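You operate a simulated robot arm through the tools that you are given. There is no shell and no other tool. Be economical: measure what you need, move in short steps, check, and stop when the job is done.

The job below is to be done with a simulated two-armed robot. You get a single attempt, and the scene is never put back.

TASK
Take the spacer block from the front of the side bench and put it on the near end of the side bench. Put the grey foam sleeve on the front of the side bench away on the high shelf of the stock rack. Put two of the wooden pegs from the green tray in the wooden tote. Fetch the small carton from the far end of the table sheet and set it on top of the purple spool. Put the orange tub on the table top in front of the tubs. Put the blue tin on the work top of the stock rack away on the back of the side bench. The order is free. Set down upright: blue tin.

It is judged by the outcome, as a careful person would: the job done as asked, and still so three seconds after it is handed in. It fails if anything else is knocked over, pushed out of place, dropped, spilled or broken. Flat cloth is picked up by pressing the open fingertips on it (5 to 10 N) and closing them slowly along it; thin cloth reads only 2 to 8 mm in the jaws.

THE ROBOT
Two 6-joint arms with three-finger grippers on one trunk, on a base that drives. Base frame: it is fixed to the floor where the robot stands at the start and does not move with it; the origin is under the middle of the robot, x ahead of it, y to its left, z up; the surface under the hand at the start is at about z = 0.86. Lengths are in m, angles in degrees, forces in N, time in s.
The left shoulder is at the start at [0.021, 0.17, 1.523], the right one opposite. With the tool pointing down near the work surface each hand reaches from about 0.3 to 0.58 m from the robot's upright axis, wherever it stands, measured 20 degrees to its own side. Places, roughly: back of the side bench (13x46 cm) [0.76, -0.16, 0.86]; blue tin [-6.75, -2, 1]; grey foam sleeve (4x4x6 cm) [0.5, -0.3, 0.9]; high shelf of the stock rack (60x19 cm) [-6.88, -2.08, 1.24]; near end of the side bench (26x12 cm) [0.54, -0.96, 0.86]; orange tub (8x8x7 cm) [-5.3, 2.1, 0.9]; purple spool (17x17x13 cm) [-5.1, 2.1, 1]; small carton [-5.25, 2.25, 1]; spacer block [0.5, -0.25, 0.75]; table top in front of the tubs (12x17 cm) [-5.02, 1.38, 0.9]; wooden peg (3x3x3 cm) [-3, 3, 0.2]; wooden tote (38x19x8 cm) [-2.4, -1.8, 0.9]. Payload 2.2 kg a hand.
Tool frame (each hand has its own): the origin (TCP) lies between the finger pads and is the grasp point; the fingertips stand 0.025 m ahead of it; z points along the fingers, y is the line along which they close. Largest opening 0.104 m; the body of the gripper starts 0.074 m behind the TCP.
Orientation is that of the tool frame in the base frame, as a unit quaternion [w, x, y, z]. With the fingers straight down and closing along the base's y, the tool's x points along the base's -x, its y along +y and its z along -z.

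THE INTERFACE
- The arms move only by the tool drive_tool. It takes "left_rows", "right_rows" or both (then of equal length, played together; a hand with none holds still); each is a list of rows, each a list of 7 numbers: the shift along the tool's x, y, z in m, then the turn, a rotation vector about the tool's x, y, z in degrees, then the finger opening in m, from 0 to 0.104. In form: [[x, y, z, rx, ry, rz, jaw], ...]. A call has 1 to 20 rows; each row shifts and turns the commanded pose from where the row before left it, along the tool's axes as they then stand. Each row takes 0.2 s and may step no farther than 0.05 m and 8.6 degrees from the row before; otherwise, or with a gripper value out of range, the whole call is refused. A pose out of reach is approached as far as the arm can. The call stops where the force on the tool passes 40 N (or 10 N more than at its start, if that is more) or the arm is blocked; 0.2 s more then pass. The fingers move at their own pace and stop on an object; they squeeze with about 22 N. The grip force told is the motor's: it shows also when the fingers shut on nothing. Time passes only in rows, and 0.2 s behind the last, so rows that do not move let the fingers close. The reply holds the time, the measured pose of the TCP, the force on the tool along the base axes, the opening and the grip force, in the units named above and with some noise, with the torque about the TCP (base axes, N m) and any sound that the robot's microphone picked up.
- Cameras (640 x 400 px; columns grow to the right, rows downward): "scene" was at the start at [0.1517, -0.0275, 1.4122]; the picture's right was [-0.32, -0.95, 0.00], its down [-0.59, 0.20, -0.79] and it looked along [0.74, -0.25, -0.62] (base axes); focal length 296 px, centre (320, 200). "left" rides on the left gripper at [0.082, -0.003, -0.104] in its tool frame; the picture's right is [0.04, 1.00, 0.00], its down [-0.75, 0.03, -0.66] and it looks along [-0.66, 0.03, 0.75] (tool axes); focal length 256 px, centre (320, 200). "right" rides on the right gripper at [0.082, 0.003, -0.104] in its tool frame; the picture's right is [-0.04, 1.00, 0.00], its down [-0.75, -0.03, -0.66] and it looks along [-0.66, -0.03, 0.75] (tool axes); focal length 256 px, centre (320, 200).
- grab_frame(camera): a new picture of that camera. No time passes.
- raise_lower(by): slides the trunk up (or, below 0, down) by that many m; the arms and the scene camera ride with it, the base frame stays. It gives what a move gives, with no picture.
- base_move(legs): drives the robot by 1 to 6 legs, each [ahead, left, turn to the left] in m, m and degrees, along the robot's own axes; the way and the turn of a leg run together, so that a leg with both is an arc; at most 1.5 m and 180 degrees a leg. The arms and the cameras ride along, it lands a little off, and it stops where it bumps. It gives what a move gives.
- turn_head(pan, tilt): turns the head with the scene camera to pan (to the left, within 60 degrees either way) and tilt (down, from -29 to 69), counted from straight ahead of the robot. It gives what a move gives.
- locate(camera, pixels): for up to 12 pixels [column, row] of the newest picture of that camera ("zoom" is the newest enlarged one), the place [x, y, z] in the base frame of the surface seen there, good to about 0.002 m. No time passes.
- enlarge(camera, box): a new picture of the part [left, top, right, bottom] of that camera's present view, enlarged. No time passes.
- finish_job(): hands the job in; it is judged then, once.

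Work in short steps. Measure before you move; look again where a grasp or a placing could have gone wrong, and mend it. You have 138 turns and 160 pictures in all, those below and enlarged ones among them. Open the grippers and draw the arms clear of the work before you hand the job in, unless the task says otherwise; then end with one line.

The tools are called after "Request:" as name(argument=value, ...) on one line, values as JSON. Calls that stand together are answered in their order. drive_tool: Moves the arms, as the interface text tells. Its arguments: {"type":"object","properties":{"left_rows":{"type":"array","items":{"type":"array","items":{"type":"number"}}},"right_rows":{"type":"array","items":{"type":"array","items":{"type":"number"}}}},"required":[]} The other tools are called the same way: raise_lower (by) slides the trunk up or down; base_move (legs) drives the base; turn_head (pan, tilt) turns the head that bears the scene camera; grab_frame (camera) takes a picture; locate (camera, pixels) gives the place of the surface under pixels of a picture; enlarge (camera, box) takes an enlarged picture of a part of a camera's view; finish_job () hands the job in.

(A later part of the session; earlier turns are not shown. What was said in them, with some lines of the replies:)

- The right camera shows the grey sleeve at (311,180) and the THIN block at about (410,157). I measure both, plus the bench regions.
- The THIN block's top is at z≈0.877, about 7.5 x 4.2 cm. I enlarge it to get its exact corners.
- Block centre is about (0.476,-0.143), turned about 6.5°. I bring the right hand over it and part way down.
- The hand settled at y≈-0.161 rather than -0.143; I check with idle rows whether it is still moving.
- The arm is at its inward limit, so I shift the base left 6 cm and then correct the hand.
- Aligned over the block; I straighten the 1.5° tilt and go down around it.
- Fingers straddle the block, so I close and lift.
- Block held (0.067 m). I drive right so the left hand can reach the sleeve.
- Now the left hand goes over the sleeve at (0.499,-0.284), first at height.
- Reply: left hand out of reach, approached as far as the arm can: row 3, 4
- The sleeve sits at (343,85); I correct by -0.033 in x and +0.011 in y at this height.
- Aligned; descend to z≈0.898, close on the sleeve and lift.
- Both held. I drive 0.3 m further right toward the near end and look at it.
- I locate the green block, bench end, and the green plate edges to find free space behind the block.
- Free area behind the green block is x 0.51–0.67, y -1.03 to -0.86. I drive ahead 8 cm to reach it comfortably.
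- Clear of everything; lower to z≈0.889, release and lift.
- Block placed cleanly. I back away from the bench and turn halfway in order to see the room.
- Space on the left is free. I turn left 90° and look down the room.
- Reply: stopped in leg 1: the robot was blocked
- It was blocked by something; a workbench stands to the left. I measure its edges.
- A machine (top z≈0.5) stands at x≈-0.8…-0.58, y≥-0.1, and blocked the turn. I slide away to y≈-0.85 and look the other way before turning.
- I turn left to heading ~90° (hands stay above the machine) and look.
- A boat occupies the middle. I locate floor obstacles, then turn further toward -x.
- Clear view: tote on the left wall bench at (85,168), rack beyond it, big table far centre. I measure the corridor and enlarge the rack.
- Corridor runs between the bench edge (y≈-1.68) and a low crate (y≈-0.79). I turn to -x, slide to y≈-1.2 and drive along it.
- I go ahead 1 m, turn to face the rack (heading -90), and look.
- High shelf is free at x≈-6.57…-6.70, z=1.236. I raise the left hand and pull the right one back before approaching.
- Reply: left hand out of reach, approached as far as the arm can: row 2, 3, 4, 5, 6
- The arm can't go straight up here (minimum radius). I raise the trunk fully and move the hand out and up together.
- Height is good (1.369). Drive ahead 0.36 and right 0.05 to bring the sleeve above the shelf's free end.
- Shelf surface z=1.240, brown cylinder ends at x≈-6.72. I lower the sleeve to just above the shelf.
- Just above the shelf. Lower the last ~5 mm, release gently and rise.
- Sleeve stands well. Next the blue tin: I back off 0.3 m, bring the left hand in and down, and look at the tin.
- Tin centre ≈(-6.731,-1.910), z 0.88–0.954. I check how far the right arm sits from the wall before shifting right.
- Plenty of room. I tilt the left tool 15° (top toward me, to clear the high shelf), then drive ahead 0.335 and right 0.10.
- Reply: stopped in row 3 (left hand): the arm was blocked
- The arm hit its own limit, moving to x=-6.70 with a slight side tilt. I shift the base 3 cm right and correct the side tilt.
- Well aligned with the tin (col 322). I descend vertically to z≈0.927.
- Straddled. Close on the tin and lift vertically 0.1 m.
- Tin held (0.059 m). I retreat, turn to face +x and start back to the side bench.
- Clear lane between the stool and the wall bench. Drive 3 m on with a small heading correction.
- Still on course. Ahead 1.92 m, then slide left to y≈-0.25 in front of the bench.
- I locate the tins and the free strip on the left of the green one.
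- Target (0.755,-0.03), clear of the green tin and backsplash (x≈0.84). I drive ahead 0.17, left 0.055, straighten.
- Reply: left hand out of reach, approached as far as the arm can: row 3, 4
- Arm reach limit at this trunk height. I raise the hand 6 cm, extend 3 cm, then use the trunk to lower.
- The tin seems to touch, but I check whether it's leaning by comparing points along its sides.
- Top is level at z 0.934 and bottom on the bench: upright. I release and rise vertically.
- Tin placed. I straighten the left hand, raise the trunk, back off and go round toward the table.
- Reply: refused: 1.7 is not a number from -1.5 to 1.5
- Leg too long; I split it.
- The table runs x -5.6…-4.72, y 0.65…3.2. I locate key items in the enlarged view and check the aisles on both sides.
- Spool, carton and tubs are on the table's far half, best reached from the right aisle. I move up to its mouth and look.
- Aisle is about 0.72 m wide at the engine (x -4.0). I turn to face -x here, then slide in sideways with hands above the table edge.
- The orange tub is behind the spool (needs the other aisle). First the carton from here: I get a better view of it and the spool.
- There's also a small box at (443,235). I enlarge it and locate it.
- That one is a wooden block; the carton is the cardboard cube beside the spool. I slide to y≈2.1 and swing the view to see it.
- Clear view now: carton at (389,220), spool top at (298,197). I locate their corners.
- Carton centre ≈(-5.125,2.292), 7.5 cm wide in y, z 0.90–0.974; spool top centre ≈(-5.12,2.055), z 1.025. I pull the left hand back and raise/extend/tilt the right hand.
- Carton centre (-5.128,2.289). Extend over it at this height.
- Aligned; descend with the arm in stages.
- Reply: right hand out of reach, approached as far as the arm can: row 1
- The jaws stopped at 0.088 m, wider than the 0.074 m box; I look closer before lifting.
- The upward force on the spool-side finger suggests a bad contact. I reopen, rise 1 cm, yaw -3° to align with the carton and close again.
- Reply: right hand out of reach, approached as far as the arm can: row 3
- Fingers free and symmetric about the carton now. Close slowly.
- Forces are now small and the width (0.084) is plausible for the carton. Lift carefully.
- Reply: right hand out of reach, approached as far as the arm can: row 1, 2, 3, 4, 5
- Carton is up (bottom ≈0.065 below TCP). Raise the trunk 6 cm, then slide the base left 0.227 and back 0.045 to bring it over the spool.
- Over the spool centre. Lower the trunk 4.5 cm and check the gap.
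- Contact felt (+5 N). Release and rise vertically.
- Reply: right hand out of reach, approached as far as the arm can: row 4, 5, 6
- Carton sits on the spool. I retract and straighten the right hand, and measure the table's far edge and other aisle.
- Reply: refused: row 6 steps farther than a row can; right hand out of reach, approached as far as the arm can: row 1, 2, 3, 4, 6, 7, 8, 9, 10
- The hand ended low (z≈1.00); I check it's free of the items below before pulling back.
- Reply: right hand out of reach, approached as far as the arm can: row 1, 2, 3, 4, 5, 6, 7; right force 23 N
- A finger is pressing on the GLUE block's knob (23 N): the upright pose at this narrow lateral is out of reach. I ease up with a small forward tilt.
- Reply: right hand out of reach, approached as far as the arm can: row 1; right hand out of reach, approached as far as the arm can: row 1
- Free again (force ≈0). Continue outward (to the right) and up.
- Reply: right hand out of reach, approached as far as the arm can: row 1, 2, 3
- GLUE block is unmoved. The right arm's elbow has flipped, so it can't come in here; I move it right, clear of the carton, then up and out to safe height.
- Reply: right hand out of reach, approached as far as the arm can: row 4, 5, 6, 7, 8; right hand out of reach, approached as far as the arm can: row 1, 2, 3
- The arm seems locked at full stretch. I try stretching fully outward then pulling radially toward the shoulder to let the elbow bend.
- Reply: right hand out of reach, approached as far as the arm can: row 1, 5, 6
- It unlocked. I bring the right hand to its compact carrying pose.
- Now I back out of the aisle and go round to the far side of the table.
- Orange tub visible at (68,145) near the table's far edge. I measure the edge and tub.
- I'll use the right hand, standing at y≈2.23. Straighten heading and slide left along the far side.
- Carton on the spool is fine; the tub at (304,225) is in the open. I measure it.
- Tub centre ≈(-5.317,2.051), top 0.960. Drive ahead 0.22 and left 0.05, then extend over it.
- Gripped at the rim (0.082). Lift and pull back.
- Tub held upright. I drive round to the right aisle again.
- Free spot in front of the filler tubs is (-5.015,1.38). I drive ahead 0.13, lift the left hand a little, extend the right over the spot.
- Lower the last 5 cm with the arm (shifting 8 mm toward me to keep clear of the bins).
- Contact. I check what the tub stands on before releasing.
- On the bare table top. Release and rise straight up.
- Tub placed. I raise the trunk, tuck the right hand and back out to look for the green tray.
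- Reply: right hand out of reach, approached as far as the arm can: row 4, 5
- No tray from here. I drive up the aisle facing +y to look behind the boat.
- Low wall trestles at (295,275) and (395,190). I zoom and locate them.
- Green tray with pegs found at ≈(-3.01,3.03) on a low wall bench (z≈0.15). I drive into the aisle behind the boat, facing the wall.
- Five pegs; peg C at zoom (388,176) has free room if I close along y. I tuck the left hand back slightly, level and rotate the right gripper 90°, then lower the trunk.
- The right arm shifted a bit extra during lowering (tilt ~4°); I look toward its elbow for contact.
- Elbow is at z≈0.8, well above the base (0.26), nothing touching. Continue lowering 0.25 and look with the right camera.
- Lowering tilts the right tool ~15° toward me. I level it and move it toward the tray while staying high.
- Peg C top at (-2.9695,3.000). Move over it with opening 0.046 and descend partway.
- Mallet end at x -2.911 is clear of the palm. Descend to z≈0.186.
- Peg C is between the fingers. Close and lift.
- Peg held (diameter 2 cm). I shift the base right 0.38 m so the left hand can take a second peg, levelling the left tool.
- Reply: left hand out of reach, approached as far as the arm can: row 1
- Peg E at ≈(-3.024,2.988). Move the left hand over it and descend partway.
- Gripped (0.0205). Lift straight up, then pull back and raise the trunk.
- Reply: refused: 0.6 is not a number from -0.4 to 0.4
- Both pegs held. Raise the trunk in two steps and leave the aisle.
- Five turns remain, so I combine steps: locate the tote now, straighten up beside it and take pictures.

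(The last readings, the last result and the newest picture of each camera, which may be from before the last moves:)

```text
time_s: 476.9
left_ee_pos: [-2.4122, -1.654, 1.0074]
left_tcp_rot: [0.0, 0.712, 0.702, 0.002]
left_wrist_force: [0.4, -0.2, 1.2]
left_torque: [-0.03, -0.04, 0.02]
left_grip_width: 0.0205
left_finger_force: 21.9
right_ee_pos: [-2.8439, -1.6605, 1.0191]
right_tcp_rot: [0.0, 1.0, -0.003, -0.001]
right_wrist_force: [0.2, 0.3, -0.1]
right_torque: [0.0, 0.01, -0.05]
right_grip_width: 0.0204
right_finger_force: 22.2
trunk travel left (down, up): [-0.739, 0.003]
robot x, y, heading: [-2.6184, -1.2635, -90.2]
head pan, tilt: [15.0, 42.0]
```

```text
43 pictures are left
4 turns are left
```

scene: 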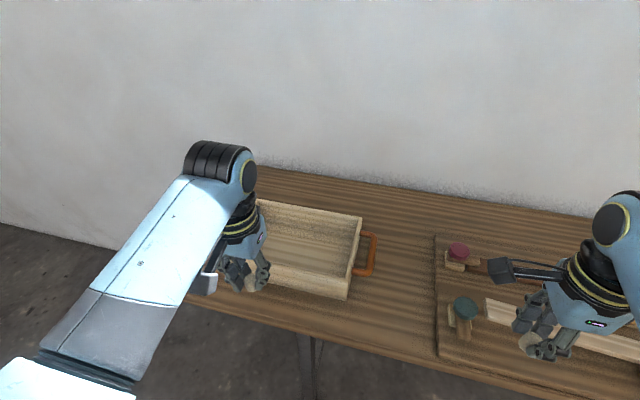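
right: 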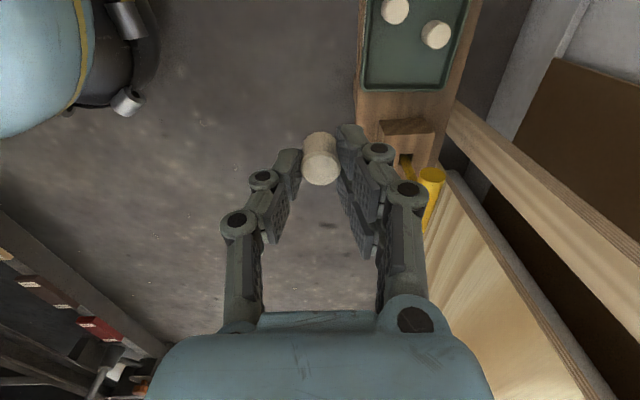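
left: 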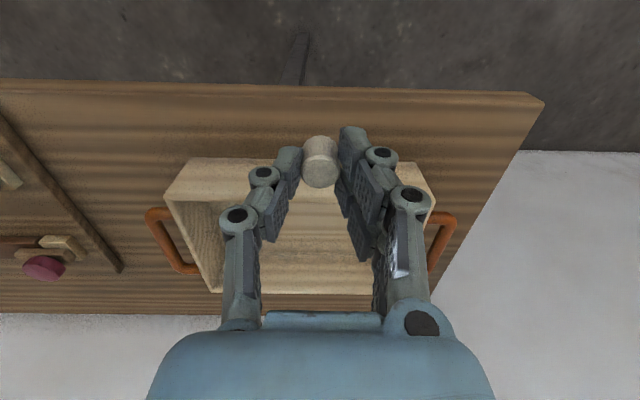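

Tote: rim z≈0.915, floor ≈0.85, centre ≈(-2.42,-1.835). I drive ahead 0.12 and set the left peg down inside it, then rise.

Request:
base_move(legs=[[0.12, 0, 0]])

Request:
drive_tool(left_rows=[[-0.03, 0.006, 0, 0, 0, 0, 0.015], [-0.03, 0.006, 0, 0, 0, 0, 0.015], [0, 0, 0.04, 0, 0, 0, 0.015], [0, 0, 0.04, 0, 0, 0, 0.015], [0, 0, 0.025, 0, 0, 0, 0.015], [0, 0, 0.01, 0, 0, 0, 0.015], [0, 0, 0, 0, 0, 0, 0.015], [0, 0, 0, 0, 0, 0, 0.03], [0, 0, 0, 0, 0, 0, 0.045], [0, 0, 0, 0, 0, 0, 0.045], [0, 0, -0.04, 0, 0, 0, 0.045], [0, 0, -0.04, 0, 0, 0, 0.045], [0, 0, -0.04, 0, 0, 0, 0.045], [0, 0, 0, 0, 0, 0, 0.045]])

Request:
grab_frame(camera="left")

Request:
grab_frame(camera="scene")

```text
time_s: 478.2
left_ee_pos: [-2.4124, -1.774, 1.0077]
left_tcp_rot: [-0.001, 0.712, 0.702, 0.002]
left_wrist_force: [0.7, -0.1, -0.3]
left_torque: [0.0, 0.03, 0.02]
left_grip_width: 0.0204
left_finger_force: 21.8
right_ee_pos: [-2.8463, -1.7821, 1.0182]
right_tcp_rot: [0.0, 1.0, -0.004, -0.002]
right_wrist_force: [0.8, -0.6, 0.5]
right_torque: [0.0, -0.02, -0.06]
right_grip_width: 0.0208
right_finger_force: 22.5
trunk travel left (down, up): [-0.739, 0.003]
robot x, y, heading: [-2.6203, -1.3803, -90.2]
head pan, tilt: [15.0, 42.0]
```

```text
time_s: 481.2
left_ee_pos: [-2.4013, -1.8337, 1.0128]
left_tcp_rot: [0.0, 0.712, 0.702, 0.003]
left_wrist_force: [-0.3, -0.8, -0.4]
left_torque: [0.02, 0.02, -0.02]
left_grip_width: 0.0451
left_finger_force: 0.0
right_ee_pos: [-2.8469, -1.7804, 1.0178]
right_tcp_rot: [-0.001, 1.0, -0.004, -0.002]
right_wrist_force: [0.0, 0.2, 0.5]
right_torque: [0.05, -0.03, 0.01]
right_grip_width: 0.0209
right_finger_force: 21.4
trunk travel left (down, up): [-0.739, 0.003]
robot x, y, heading: [-2.6175, -1.3816, -90.0]
head pan, tilt: [15.0, 42.0]
```

```text
42 pictures are left
```

left: 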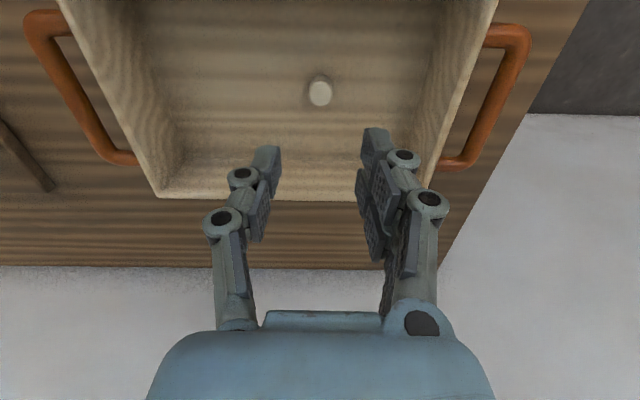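

```text
41 pictures are left
3 turns are left
```

scene: 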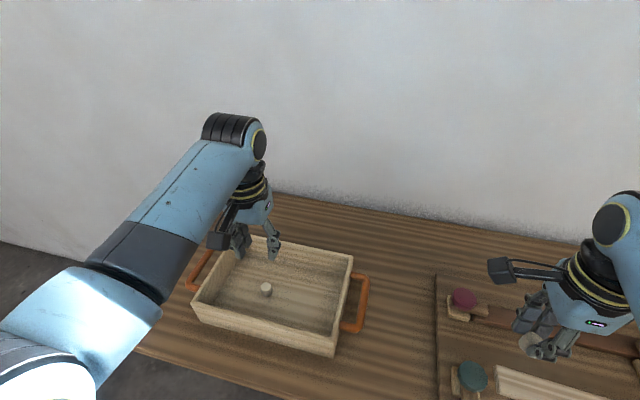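

First peg stands in the tote. Slide left 0.382 to bring the right hand over its other half, set the second peg down, rise, back off and check.

Request:
base_move(legs=[[0, 0.382, 0]])

Request:
drive_tool(right_rows=[[0, 0.0275, 0, 0, 0, 0, 0.015], [0, 0.0275, 0, 0, 0, 0, 0.015], [0, 0, 0.04, 0, 0, 0, 0.015], [0, 0, 0.04, 0, 0, 0, 0.015], [0, 0, 0.035, 0, 0, 0, 0.015], [0, 0, 0.01, 0, 0, 0, 0.015], [0, 0, 0, 0, 0, 0, 0.015], [0, 0, 0, 0, 0, 0, 0.03], [0, 0, 0, 0, 0, 0, 0.045], [0, 0, 0, 0, 0, 0, 0.045], [0, 0, -0.04, 0, 0, 0, 0.045], [0, 0, -0.04, 0, 0, 0, 0.045], [0, 0, -0.04, 0, 0, 0, 0.045], [0, 0, 0, 0, 0, 0, 0.045]])

Request:
base_move(legs=[[-0.2, 0, 0]])

Request:
turn_head(pan=-20, tilt=42)

Request:
grab_frame(camera="scene")

Request:
grab_frame(camera="right")

```text
time_s: 483.6
left_ee_pos: [-2.0149, -1.8336, 1.012]
left_tcp_rot: [-0.001, 0.712, 0.703, 0.002]
left_wrist_force: [0.6, -0.6, -0.1]
left_torque: [-0.01, -0.01, -0.01]
left_grip_width: 0.0451
left_finger_force: 0.0
right_ee_pos: [-2.46, -1.7826, 1.0176]
right_tcp_rot: [-0.001, 1.0, -0.002, -0.003]
right_wrist_force: [0.2, -0.1, -0.1]
right_torque: [0.01, 0.02, 0.0]
right_grip_width: 0.0206
right_finger_force: 21.7
trunk travel left (down, up): [-0.739, 0.003]
robot x, y, heading: [-2.2404, -1.3795, -90.0]
head pan, tilt: [15.0, 42.0]
```

```text
time_s: 486.6
left_ee_pos: [-2.0167, -1.8335, 1.0123]
left_tcp_rot: [-0.001, 0.712, 0.702, 0.002]
left_wrist_force: [1.0, 0.3, -0.5]
left_torque: [0.0, -0.01, -0.03]
left_grip_width: 0.0451
left_finger_force: 0.0
right_ee_pos: [-2.4636, -1.8381, 1.0136]
right_tcp_rot: [0.0, 1.0, -0.003, -0.001]
right_wrist_force: [-0.3, -0.7, -0.8]
right_torque: [0.05, -0.02, 0.01]
right_grip_width: 0.0448
right_finger_force: 0.2
trunk travel left (down, up): [-0.739, 0.003]
robot x, y, heading: [-2.2332, -1.3833, -90.0]
head pan, tilt: [15.0, 42.0]
```

```text
time_s: 488.2
left_ee_pos: [-2.0168, -1.6296, 1.013]
left_tcp_rot: [0.0, 0.712, 0.703, 0.002]
left_wrist_force: [0.0, 0.0, 0.7]
left_torque: [-0.02, 0.0, -0.01]
left_grip_width: 0.0452
left_finger_force: 0.0
right_ee_pos: [-2.4639, -1.6331, 1.0149]
right_tcp_rot: [-0.001, 1.0, -0.003, -0.002]
right_wrist_force: [-0.7, 0.7, -0.4]
right_torque: [-0.02, -0.04, 0.0]
right_grip_width: 0.0453
right_finger_force: 0.0
trunk travel left (down, up): [-0.739, 0.003]
robot x, y, heading: [-2.2335, -1.1774, -90.2]
head pan, tilt: [15.0, 42.0]
```

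```text
time_s: 489.2
left_ee_pos: [-2.0158, -1.6312, 1.0131]
left_tcp_rot: [0.0, 0.711, 0.703, 0.002]
left_wrist_force: [1.2, 0.4, 1.4]
left_torque: [-0.01, -0.01, 0.03]
left_grip_width: 0.0447
left_finger_force: 0.0
right_ee_pos: [-2.4643, -1.6352, 1.0138]
right_tcp_rot: [0.0, 1.0, -0.004, -0.002]
right_wrist_force: [0.0, 0.3, 0.5]
right_torque: [0.01, -0.01, 0.01]
right_grip_width: 0.0448
right_finger_force: 0.0
trunk travel left (down, up): [-0.739, 0.003]
robot x, y, heading: [-2.239, -1.174, -90.2]
head pan, tilt: [-20.0, 42.0]
```

```text
40 pictures are left
```

scene: 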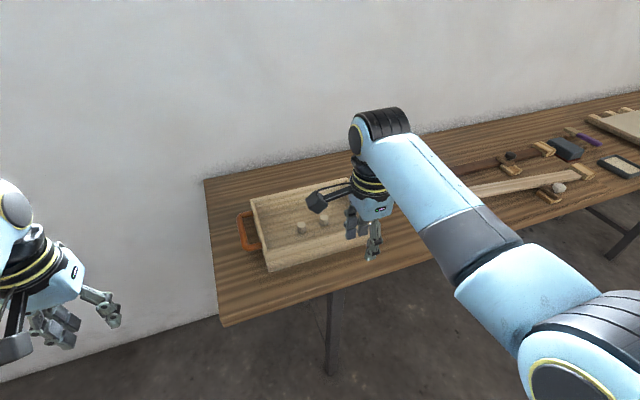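

```text
39 pictures are left
2 turns are left
```

right: 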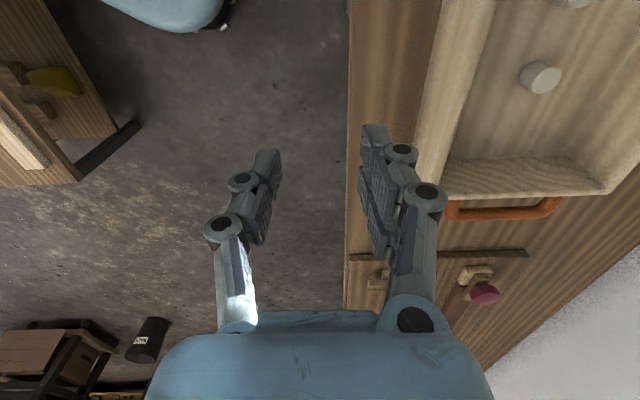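

Both pegs stand in the tote at (301,228) and (324,220), the grippers are open and the arms are clear, so I hand the job in.

Request:
finish_job()

```text
The job is handed in.
```

All six placements are done and the job is handed in: spacer block, foam sleeve, two pegs, carton, orange tub and blue tin (upright). While I retracted the right arm, a finger pressed on the knob of the GLUE block on the table with about 23 N. The block looked unmoved in the picture I took afterwards.
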